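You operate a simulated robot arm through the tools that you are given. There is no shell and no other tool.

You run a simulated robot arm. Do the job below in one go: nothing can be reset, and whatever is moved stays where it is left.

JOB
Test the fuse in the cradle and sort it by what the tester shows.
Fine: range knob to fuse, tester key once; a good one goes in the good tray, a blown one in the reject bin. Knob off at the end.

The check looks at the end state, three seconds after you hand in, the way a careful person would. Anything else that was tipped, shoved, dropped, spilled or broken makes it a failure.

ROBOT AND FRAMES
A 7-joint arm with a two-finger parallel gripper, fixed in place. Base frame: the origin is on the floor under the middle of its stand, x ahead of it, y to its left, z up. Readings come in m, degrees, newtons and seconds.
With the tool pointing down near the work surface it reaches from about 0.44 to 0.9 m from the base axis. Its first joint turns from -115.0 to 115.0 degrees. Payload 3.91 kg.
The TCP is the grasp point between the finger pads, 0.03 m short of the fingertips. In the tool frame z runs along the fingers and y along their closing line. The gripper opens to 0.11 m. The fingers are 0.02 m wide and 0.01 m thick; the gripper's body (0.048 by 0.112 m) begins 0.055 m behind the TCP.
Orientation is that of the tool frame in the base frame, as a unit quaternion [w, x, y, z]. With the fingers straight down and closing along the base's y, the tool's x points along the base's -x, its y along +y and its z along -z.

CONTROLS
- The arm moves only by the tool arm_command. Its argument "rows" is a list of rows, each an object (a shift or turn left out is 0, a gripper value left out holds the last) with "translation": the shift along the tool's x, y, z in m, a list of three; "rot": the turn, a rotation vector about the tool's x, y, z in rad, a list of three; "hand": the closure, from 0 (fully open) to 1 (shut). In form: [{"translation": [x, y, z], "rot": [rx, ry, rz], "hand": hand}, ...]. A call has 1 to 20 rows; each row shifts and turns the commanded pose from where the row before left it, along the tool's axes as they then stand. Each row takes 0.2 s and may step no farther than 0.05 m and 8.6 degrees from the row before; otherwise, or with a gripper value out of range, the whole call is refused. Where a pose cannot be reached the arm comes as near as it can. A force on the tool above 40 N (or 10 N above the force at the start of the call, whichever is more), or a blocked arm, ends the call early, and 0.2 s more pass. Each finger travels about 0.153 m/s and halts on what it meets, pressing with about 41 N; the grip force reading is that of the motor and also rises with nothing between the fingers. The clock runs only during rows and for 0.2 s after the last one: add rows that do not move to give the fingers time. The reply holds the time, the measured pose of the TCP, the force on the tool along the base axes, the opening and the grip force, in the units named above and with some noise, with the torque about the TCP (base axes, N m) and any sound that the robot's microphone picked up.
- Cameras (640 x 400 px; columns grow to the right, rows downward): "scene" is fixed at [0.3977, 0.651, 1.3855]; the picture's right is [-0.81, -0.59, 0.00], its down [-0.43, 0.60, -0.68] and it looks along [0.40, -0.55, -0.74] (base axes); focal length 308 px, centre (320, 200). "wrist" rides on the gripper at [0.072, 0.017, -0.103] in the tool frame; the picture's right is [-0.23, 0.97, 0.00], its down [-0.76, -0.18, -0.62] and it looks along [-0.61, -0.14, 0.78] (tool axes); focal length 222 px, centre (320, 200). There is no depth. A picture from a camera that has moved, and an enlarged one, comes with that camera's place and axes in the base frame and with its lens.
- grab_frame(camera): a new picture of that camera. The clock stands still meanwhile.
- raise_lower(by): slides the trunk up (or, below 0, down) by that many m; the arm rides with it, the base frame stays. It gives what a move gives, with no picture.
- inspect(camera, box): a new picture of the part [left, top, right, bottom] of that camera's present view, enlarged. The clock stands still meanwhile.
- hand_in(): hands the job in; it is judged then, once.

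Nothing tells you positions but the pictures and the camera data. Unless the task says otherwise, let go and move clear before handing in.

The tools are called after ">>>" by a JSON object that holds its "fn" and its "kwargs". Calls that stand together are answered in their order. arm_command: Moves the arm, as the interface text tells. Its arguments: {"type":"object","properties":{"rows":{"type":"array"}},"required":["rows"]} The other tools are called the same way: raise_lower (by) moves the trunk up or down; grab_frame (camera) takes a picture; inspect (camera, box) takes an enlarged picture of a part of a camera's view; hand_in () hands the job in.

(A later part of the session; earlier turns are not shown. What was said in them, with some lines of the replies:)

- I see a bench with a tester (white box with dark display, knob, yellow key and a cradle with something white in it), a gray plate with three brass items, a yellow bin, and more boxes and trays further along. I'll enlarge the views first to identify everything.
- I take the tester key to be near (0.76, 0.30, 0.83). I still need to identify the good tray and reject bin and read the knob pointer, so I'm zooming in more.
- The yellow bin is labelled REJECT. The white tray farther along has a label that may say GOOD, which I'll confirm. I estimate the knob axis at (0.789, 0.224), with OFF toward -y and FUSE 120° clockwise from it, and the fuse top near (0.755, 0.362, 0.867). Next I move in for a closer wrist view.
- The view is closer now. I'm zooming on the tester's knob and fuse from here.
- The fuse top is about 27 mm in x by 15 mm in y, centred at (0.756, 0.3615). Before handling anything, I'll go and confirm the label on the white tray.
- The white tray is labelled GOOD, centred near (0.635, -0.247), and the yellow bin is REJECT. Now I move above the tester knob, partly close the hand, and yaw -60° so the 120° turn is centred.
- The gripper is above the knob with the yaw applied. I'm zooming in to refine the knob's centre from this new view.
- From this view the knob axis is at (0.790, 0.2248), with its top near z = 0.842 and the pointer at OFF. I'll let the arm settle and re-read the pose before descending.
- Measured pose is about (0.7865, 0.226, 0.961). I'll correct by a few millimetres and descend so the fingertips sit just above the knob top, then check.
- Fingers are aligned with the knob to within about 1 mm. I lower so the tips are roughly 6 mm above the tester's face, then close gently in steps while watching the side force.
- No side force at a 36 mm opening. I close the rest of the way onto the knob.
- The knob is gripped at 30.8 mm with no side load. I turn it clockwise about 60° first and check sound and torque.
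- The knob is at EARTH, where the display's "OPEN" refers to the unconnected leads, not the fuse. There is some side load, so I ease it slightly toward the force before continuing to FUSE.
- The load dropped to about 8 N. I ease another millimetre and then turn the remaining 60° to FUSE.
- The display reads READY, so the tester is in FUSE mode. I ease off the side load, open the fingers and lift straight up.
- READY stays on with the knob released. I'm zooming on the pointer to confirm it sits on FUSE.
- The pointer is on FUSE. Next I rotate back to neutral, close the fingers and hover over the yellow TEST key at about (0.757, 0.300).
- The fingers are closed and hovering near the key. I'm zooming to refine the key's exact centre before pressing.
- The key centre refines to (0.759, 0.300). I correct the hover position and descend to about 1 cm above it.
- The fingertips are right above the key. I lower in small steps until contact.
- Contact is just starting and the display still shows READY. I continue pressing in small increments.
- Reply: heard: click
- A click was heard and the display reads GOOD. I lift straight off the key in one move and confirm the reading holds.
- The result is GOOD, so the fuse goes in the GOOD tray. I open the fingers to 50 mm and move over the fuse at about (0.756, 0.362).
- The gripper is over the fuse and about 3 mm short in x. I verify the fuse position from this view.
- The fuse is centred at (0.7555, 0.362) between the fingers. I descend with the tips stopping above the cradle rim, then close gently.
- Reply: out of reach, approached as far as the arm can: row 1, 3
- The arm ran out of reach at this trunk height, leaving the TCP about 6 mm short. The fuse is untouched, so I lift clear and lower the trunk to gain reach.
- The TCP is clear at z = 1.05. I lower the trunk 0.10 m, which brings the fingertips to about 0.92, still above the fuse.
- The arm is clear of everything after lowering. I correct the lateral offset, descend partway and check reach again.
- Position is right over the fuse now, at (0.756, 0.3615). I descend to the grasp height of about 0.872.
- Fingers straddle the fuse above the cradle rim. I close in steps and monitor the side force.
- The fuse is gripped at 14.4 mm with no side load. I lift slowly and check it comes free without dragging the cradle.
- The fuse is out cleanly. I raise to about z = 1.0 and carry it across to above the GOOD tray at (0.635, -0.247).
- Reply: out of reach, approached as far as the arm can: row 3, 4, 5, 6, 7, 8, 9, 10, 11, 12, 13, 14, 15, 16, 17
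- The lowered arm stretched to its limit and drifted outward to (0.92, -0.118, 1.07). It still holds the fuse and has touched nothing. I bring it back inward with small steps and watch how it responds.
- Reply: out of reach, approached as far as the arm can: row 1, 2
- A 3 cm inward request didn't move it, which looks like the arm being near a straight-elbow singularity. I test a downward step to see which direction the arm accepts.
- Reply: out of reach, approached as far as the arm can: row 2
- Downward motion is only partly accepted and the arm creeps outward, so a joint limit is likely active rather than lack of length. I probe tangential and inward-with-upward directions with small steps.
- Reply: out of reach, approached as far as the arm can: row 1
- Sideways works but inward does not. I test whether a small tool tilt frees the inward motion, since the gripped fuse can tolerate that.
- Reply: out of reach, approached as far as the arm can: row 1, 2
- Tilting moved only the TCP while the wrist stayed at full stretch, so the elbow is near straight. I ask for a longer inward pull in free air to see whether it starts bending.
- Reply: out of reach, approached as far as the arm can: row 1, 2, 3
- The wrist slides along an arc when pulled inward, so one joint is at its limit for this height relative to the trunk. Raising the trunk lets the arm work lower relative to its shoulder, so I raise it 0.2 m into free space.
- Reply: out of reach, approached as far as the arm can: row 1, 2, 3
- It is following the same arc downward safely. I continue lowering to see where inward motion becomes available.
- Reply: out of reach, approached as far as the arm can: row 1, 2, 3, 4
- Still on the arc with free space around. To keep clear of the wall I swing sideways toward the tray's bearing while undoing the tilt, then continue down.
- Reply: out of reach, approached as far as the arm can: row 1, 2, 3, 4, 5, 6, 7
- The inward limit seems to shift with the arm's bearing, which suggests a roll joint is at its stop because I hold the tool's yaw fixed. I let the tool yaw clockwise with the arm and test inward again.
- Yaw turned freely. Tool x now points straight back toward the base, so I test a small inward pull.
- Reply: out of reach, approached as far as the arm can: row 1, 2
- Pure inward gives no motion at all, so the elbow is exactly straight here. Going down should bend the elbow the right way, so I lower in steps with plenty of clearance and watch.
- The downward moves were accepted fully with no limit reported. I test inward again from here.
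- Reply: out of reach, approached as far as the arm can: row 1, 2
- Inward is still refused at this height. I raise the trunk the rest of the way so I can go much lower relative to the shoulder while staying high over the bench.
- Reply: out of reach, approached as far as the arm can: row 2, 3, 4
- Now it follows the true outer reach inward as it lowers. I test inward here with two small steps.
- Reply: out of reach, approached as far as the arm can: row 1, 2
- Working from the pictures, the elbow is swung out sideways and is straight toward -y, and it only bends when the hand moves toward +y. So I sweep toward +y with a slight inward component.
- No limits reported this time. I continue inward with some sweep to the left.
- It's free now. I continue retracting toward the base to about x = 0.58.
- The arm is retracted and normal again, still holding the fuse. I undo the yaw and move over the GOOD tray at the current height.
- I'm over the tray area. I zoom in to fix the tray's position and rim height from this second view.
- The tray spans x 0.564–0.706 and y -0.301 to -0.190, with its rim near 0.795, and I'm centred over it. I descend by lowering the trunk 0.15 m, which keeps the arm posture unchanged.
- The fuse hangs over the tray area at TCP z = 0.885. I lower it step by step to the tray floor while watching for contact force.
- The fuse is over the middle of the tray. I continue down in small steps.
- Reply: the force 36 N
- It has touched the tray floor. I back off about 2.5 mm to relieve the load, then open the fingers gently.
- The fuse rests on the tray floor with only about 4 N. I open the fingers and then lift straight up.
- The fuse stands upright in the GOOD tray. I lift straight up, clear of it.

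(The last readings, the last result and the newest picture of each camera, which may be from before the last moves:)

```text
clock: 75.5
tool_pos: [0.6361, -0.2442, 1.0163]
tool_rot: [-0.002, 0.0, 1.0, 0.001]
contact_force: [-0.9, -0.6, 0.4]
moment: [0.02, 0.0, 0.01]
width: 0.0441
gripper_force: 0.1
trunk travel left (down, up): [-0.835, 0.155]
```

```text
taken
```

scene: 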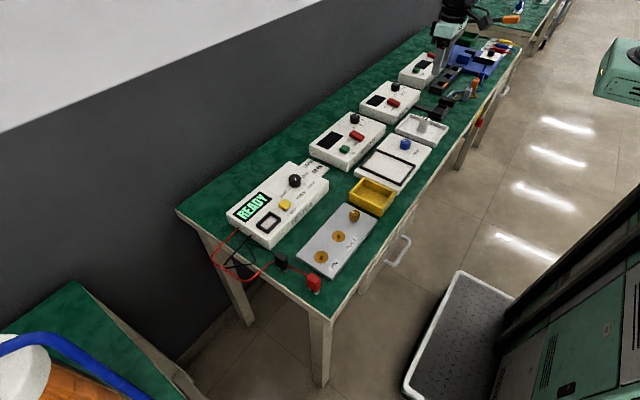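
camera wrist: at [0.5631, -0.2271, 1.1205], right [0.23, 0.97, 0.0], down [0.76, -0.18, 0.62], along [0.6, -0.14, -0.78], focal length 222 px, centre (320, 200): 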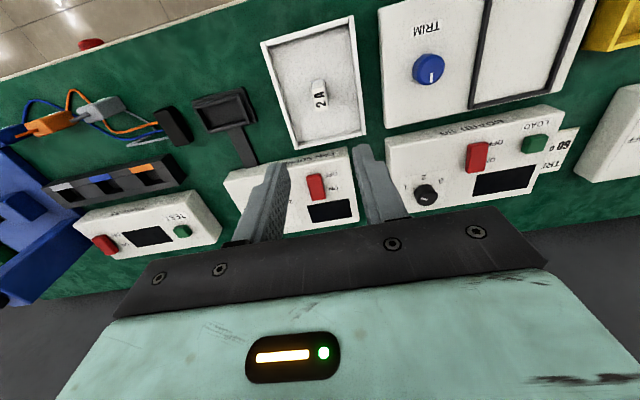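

The fuse is in the GOOD tray and I'm clear. Next I return to the knob to switch it OFF, moving in two halves while watching for reach limits.

>>> {"fn": "arm_command", "kwargs": {"rows": [{"translation": [-0.0128, 0.0391, 0.0047], "hand": 0.4545}, {"translation": [-0.0128, 0.0391, 0.0047]}, {"translation": [-0.0128, 0.0391, 0.0047]}, {"translation": [-0.0128, 0.0391, 0.0047]}, {"translation": [-0.0128, 0.0391, 0.0047]}, {"translation": [-0.0128, 0.0391, 0.0047]}, {}]}}

>>> {"fn": "arm_command", "kwargs": {"rows": [{"translation": [-0.0128, 0.0391, 0.0047]}, {"translation": [-0.0128, 0.0391, 0.0047]}, {"translation": [-0.0128, 0.0391, 0.0047]}, {"translation": [-0.0128, 0.0391, 0.0047]}, {"translation": [-0.0128, 0.0391, 0.0047]}, {"translation": [-0.0128, 0.0391, 0.0047]}, {}]}}

>>> {"fn": "grab_frame", "kwargs": {"camera": "scene"}}

```text
clock: 77.1
tool_pos: [0.7087, -0.0099, 0.9917]
tool_rot: [-0.002, 0.0, 1.0, 0.001]
contact_force: [0.3, -0.2, 0.4]
moment: [0.02, 0.03, 0.0]
width: 0.06
gripper_force: 0.0
trunk travel left (down, up): [-0.835, 0.155]
```

```text
clock: 78.7
tool_pos: [0.789, 0.2266, 0.9616]
tool_rot: [-0.002, 0.0, 1.0, 0.0]
contact_force: [-0.2, -0.2, 0.0]
moment: [-0.01, -0.03, 0.04]
width: 0.06
gripper_force: 0.0
trunk travel left (down, up): [-0.835, 0.155]
```

```text
taken
```

scene: 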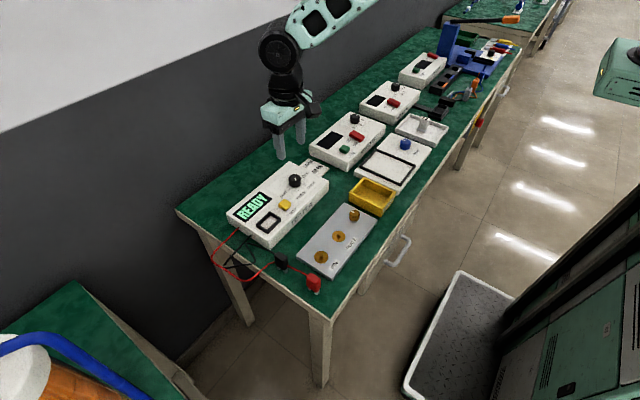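

No limits reported and I'm above the knob. I yaw +60° so I can then turn the knob counter-clockwise 120° back to OFF.

>>> {"fn": "arm_command", "kwargs": {"rows": [{"rot": [0, 0, 0.1309]}, {"rot": [0, 0, 0.1309]}, {"rot": [0, 0, 0.1309]}, {"rot": [0, 0, 0.1309]}, {"rot": [0, 0, 0.1309]}, {"rot": [0, 0, 0.1309]}, {"rot": [0, 0, 0.1309]}, {"rot": [0, 0, 0.1309]}, {}, {}]}}

>>> {"fn": "inspect", "kwargs": {"camera": "wrist", "box": [260, 60, 380, 170]}}

```text
clock: 80.9
tool_pos: [0.7894, 0.226, 0.9623]
tool_rot: [-0.002, 0.501, 0.866, 0.0]
contact_force: [-0.1, 0.2, -0.5]
moment: [-0.01, 0.0, -0.03]
width: 0.0601
gripper_force: 0.1
trunk travel left (down, up): [-0.835, 0.155]
```

```text
3.64 times, centred on (320, 115) of wrist
camera zoom: at [0.768, 0.2967, 1.0655], right [0.96, 0.29, 0.0], down [0.23, -0.75, 0.62], along [0.18, -0.6, -0.78], focal length 808 px, centre (320, 509)
```

zoom: 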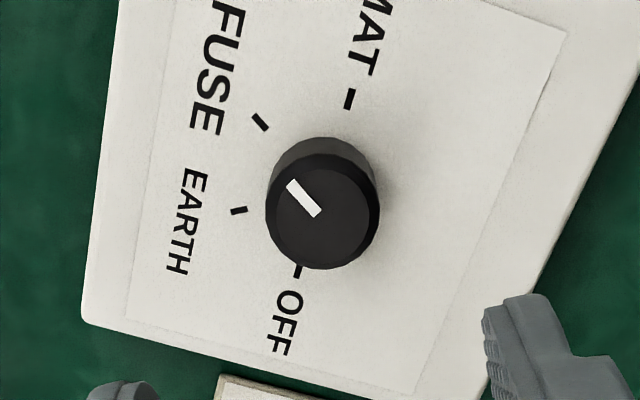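

The pointer is on FUSE and the knob centre again comes out at about (0.790, 0.225). I make a 1 mm correction and descend around the knob.

>>> {"fn": "arm_command", "kwargs": {"rows": [{"translation": [-0.001, 0.0002, 0.025]}, {"translation": [0, 0, 0.025]}, {"translation": [0, 0, 0.025]}, {}, {}]}}

>>> {"fn": "inspect", "kwargs": {"camera": "wrist", "box": [240, 60, 400, 220]}}

>>> {"fn": "inspect", "kwargs": {"camera": "scene", "box": [240, 130, 340, 230]}}

```text
clock: 82.1
tool_pos: [0.7886, 0.2245, 0.8857]
tool_rot: [-0.001, 0.5, 0.866, -0.001]
contact_force: [-0.1, -0.1, -0.2]
moment: [-0.03, -0.03, 0.01]
width: 0.0601
gripper_force: 0.1
trunk travel left (down, up): [-0.835, 0.155]
```

```text
2.50 times, centred on (320, 140) of wrist
camera zoom: at [0.7675, 0.2959, 0.9896], right [0.96, 0.29, 0.0], down [0.23, -0.75, 0.62], along [0.18, -0.6, -0.78], focal length 555 px, centre (320, 350)
```

zoom: 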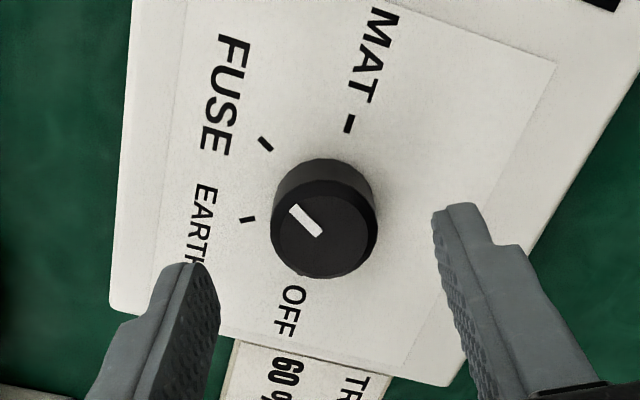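

```text
4.00 times, centred on (290, 180) of scene
camera zoom: at [0.3977, 0.651, 1.3855], right [-0.81, -0.59, 0.0], down [-0.43, 0.6, -0.68], along [0.4, -0.55, -0.74], focal length 1232 px, centre (440, 280)
```

zoom: 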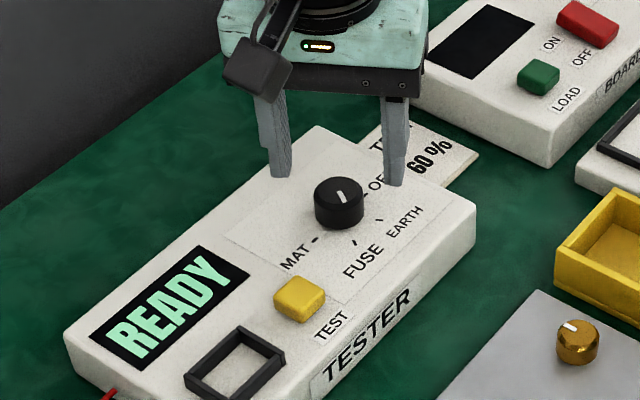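

The TCP is at about (0.789, 0.225), so one more small correction. I lower to grip height and close gently.

>>> {"fn": "arm_command", "kwargs": {"rows": [{"translation": [-0.0006, 0.001, 0.009]}, {"translation": [0, 0, 0.009]}, {"translation": [0, 0, 0.007]}, {}, {}]}}

>>> {"fn": "arm_command", "kwargs": {"rows": [{"hand": 0.6}, {"hand": 0.67}, {"hand": 0.7}, {"hand": 0.72}, {"hand": 0.74}, {}]}}

```text
clock: 83.3
tool_pos: [0.7905, 0.2232, 0.8627]
tool_rot: [-0.002, 0.5, 0.866, -0.001]
contact_force: [0.0, 1.0, 0.6]
moment: [0.03, -0.02, 0.01]
width: 0.06
gripper_force: 0.1
trunk travel left (down, up): [-0.835, 0.155]
```

```text
clock: 84.7
tool_pos: [0.7908, 0.224, 0.8622]
tool_rot: [-0.002, 0.5, 0.866, 0.0]
contact_force: [1.0, 1.2, -1.4]
moment: [0.06, -0.1, -0.01]
width: 0.0311
gripper_force: 44.9
trunk travel left (down, up): [-0.835, 0.155]
```

The knob is gripped at 31 mm with negligible side force. I turn counter-clockwise in stages, checking load between them.

>>> {"fn": "arm_command", "kwargs": {"rows": [{"rot": [0, 0, -0.1309]}, {"rot": [0, 0, -0.1309]}, {"rot": [0, 0, -0.1309]}, {"rot": [0, 0, -0.1309]}, {}]}}

```text
clock: 85.9
tool_pos: [0.7909, 0.2236, 0.8608]
tool_rot: [-0.001, 0.257, 0.966, 0.0]
contact_force: [8.8, 0.5, -6.7]
moment: [-0.28, -0.94, 0.04]
width: 0.0312
gripper_force: 45.0
trunk travel left (down, up): [-0.835, 0.155]
```

A small load is building along x. I ease about 1 mm that way and continue turning.

>>> {"fn": "arm_command", "kwargs": {"rows": [{"translation": [-0.0009, 0.0005, 0.0005]}, {"rot": [0, 0, -0.1309]}, {"rot": [0, 0, -0.1309]}, {"rot": [0, 0, -0.1309]}, {"rot": [0, 0, -0.1309]}, {}]}}

>>> {"fn": "inspect", "kwargs": {"camera": "scene", "box": [240, 130, 340, 230]}}

```text
clock: 87.3
tool_pos: [0.7913, 0.2261, 0.8623]
tool_rot: [-0.002, 0.0, 1.0, 0.001]
contact_force: [2.0, 6.6, -0.5]
moment: [0.21, 0.79, 0.01]
width: 0.0309
gripper_force: 45.5
trunk travel left (down, up): [-0.835, 0.155]
```

```text
4.00 times, centred on (290, 180) of scene
camera zoom: at [0.3977, 0.651, 1.3855], right [-0.81, -0.59, 0.0], down [-0.43, 0.6, -0.68], along [0.4, -0.55, -0.74], focal length 1232 px, centre (440, 280)
```

zoom: 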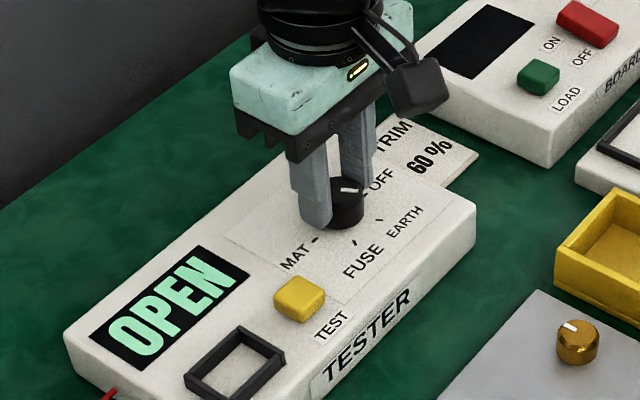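

The knob is passing EARTH, where OPEN is shown for the leads. I ease slightly and turn the remaining 60° toward OFF in two stages.

>>> {"fn": "arm_command", "kwargs": {"rows": [{"translation": [-0.0003, 0.0009, 0]}, {"rot": [0, 0, -0.1309]}, {"rot": [0, 0, -0.1309]}, {"rot": [0, 0, -0.1309]}, {"rot": [0, 0, -0.1309]}, {}]}}

```text
clock: 88.7
tool_pos: [0.7909, 0.2264, 0.8618]
tool_rot: [-0.001, -0.26, 0.966, 0.001]
contact_force: [1.6, 10.2, 6.7]
moment: [-0.28, 0.62, 0.0]
width: 0.0311
gripper_force: 45.1
trunk travel left (down, up): [-0.835, 0.155]
```

Load is about 10 N along y, so I ease it and finish the last 30°.

>>> {"fn": "arm_command", "kwargs": {"rows": [{"translation": [-0.0006, 0.001, -0.0004]}, {"rot": [0, 0, -0.1309]}, {"rot": [0, 0, -0.1309]}, {"rot": [0, 0, -0.1309]}, {"rot": [0, 0, -0.1309]}, {}]}}

>>> {"fn": "inspect", "kwargs": {"camera": "scene", "box": [240, 130, 340, 230]}}

>>> {"fn": "inspect", "kwargs": {"camera": "wrist", "box": [240, 60, 400, 220]}}

```text
clock: 90.1
tool_pos: [0.7905, 0.2265, 0.8631]
tool_rot: [-0.001, -0.501, 0.866, 0.001]
contact_force: [0.3, 8.1, -0.3]
moment: [-0.53, 0.13, 0.02]
width: 0.0311
gripper_force: 45.1
trunk travel left (down, up): [-0.835, 0.155]
```

```text
4.00 times, centred on (290, 180) of scene
camera zoom: at [0.3977, 0.651, 1.3855], right [-0.81, -0.59, 0.0], down [-0.43, 0.6, -0.68], along [0.4, -0.55, -0.74], focal length 1232 px, centre (440, 280)
```

zoom: 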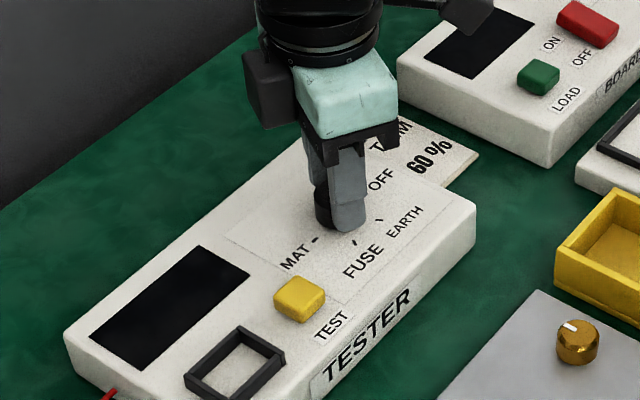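

```text
2.50 times, centred on (320, 140) of wrist
camera zoom: at [0.7399, 0.1717, 0.965], right [-0.73, 0.68, 0.0], down [0.54, 0.57, 0.62], along [0.42, 0.46, -0.78], focal length 555 px, centre (320, 350)
```

zoom: 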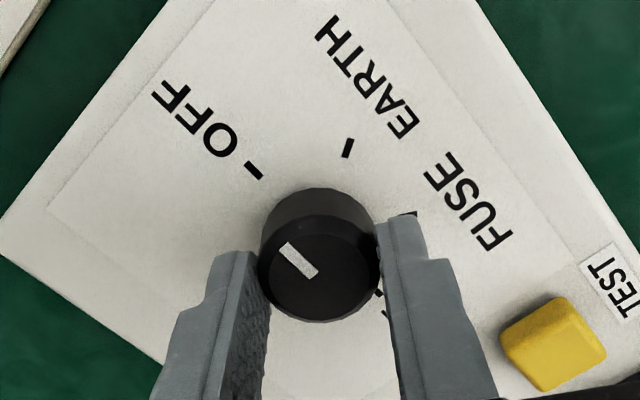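

The display is dark and the pointer is at OFF. I relieve the remaining load, open the fingers and lift straight up.

>>> {"fn": "arm_command", "kwargs": {"rows": [{"translation": [-0.0009, 0.0005, 0]}, {}, {"hand": 0.6}, {"hand": 0.4545}, {}, {}, {"translation": [0, 0, -0.02]}, {"translation": [0, 0, -0.03]}, {"translation": [0, 0, -0.04]}, {}]}}

>>> {"fn": "inspect", "kwargs": {"camera": "wrist", "box": [250, 50, 390, 180]}}

>>> {"fn": "inspect", "kwargs": {"camera": "scene", "box": [220, 130, 340, 250]}}

```text
clock: 92.3
tool_pos: [0.7937, 0.2262, 0.9543]
tool_rot: [-0.002, -0.5, 0.866, 0.001]
contact_force: [-1.1, -0.5, 0.2]
moment: [0.0, 0.0, 0.02]
width: 0.0601
gripper_force: 0.1
trunk travel left (down, up): [-0.835, 0.155]
```

```text
3.08 times, centred on (320, 115) of wrist
camera zoom: at [0.7418, 0.1715, 1.0569], right [-0.73, 0.68, 0.0], down [0.54, 0.57, 0.62], along [0.42, 0.46, -0.78], focal length 684 px, centre (320, 462)
```

zoom: 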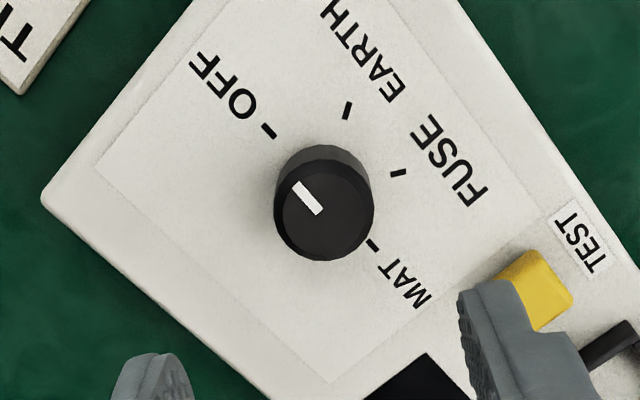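

```text
3.33 times, centred on (280, 190) of scene
camera zoom: at [0.3977, 0.651, 1.3855], right [-0.81, -0.59, 0.0], down [-0.43, 0.6, -0.68], along [0.4, -0.55, -0.74], focal length 1027 px, centre (453, 233)
```

zoom: 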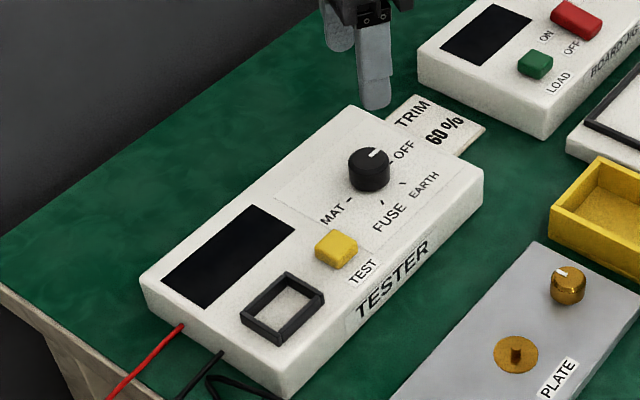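

The knob is at OFF with the display dark. I lift a little more, then do a final check of the whole scene and the GOOD tray.

>>> {"fn": "arm_command", "kwargs": {"rows": [{"translation": [0.02, 0, -0.03]}, {"translation": [0.02, 0, -0.03]}, {}]}}

>>> {"fn": "grab_frame", "kwargs": {"camera": "scene"}}

>>> {"fn": "inspect", "kwargs": {"camera": "scene", "box": [350, 90, 470, 220]}}

>>> {"fn": "inspect", "kwargs": {"camera": "scene", "box": [210, 150, 390, 300]}}

```text
clock: 93.1
tool_pos: [0.7712, 0.1928, 1.0151]
tool_rot: [-0.002, -0.5, 0.866, 0.0]
contact_force: [-0.8, 1.0, -0.1]
moment: [0.03, 0.06, -0.02]
width: 0.0601
gripper_force: 0.0
trunk travel left (down, up): [-0.835, 0.155]
```

```text
taken
```

scene: 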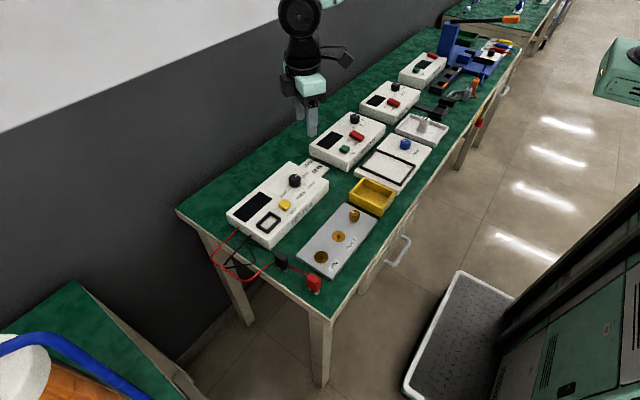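

```text
3.08 times, centred on (410, 155) of scene
camera zoom: at [0.3977, 0.651, 1.3855], right [-0.81, -0.59, 0.0], down [-0.43, 0.6, -0.68], along [0.4, -0.55, -0.74], focal length 948 px, centre (43, 338)
```

zoom: 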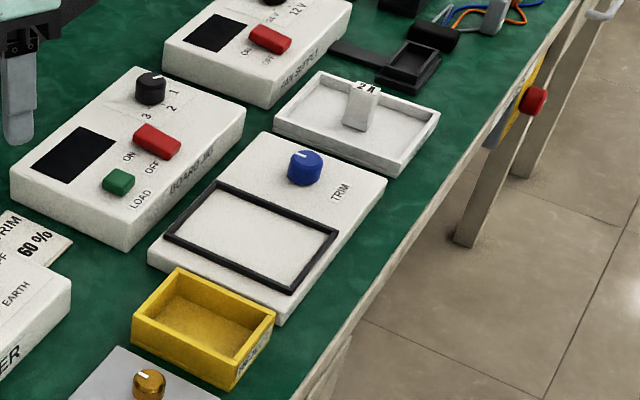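

```text
2.67 times, centred on (300, 225) of scene
camera zoom: at [0.3977, 0.651, 1.3855], right [-0.81, -0.59, 0.0], down [-0.43, 0.6, -0.68], along [0.4, -0.55, -0.74], focal length 822 px, centre (373, 133)
```

zoom: 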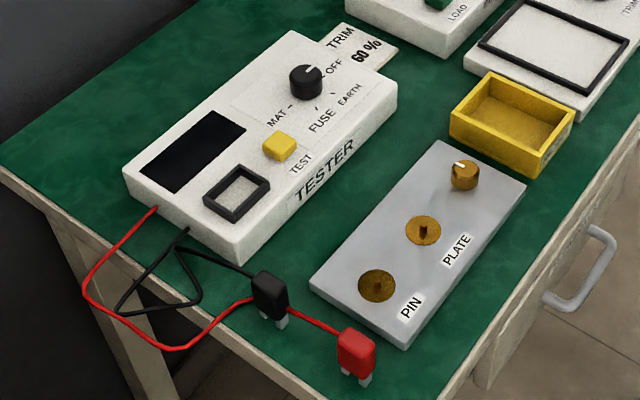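

The fuse stands in the GOOD tray, the tester knob is at OFF with a dark display, and everything else matches the starting picture. The gripper is open and clear, so I hand in.

>>> {"fn": "hand_in", "kwargs": {}}

```text
The job is handed in.
```

The tester read GOOD, so I put the 2 A fuse in the GOOD tray, where it stands upright. I set the range knob to FUSE, pressed the TEST key once, and turned the knob back to OFF at the end.

- **Other items:** the final pictures show nothing else moved, tipped or spilled. The tester sits where it started, the display is dark, and the gripper is open and clear.
- **Carry to the tray:** on the way the arm hit a joint limit and drifted out towards the wall at the back of the bench. I worked it free in open air; it touched nothing and kept hold of the fuse.
- **Trunk height:** I moved the trunk to help with reach and left it 0.06 m above where it began.
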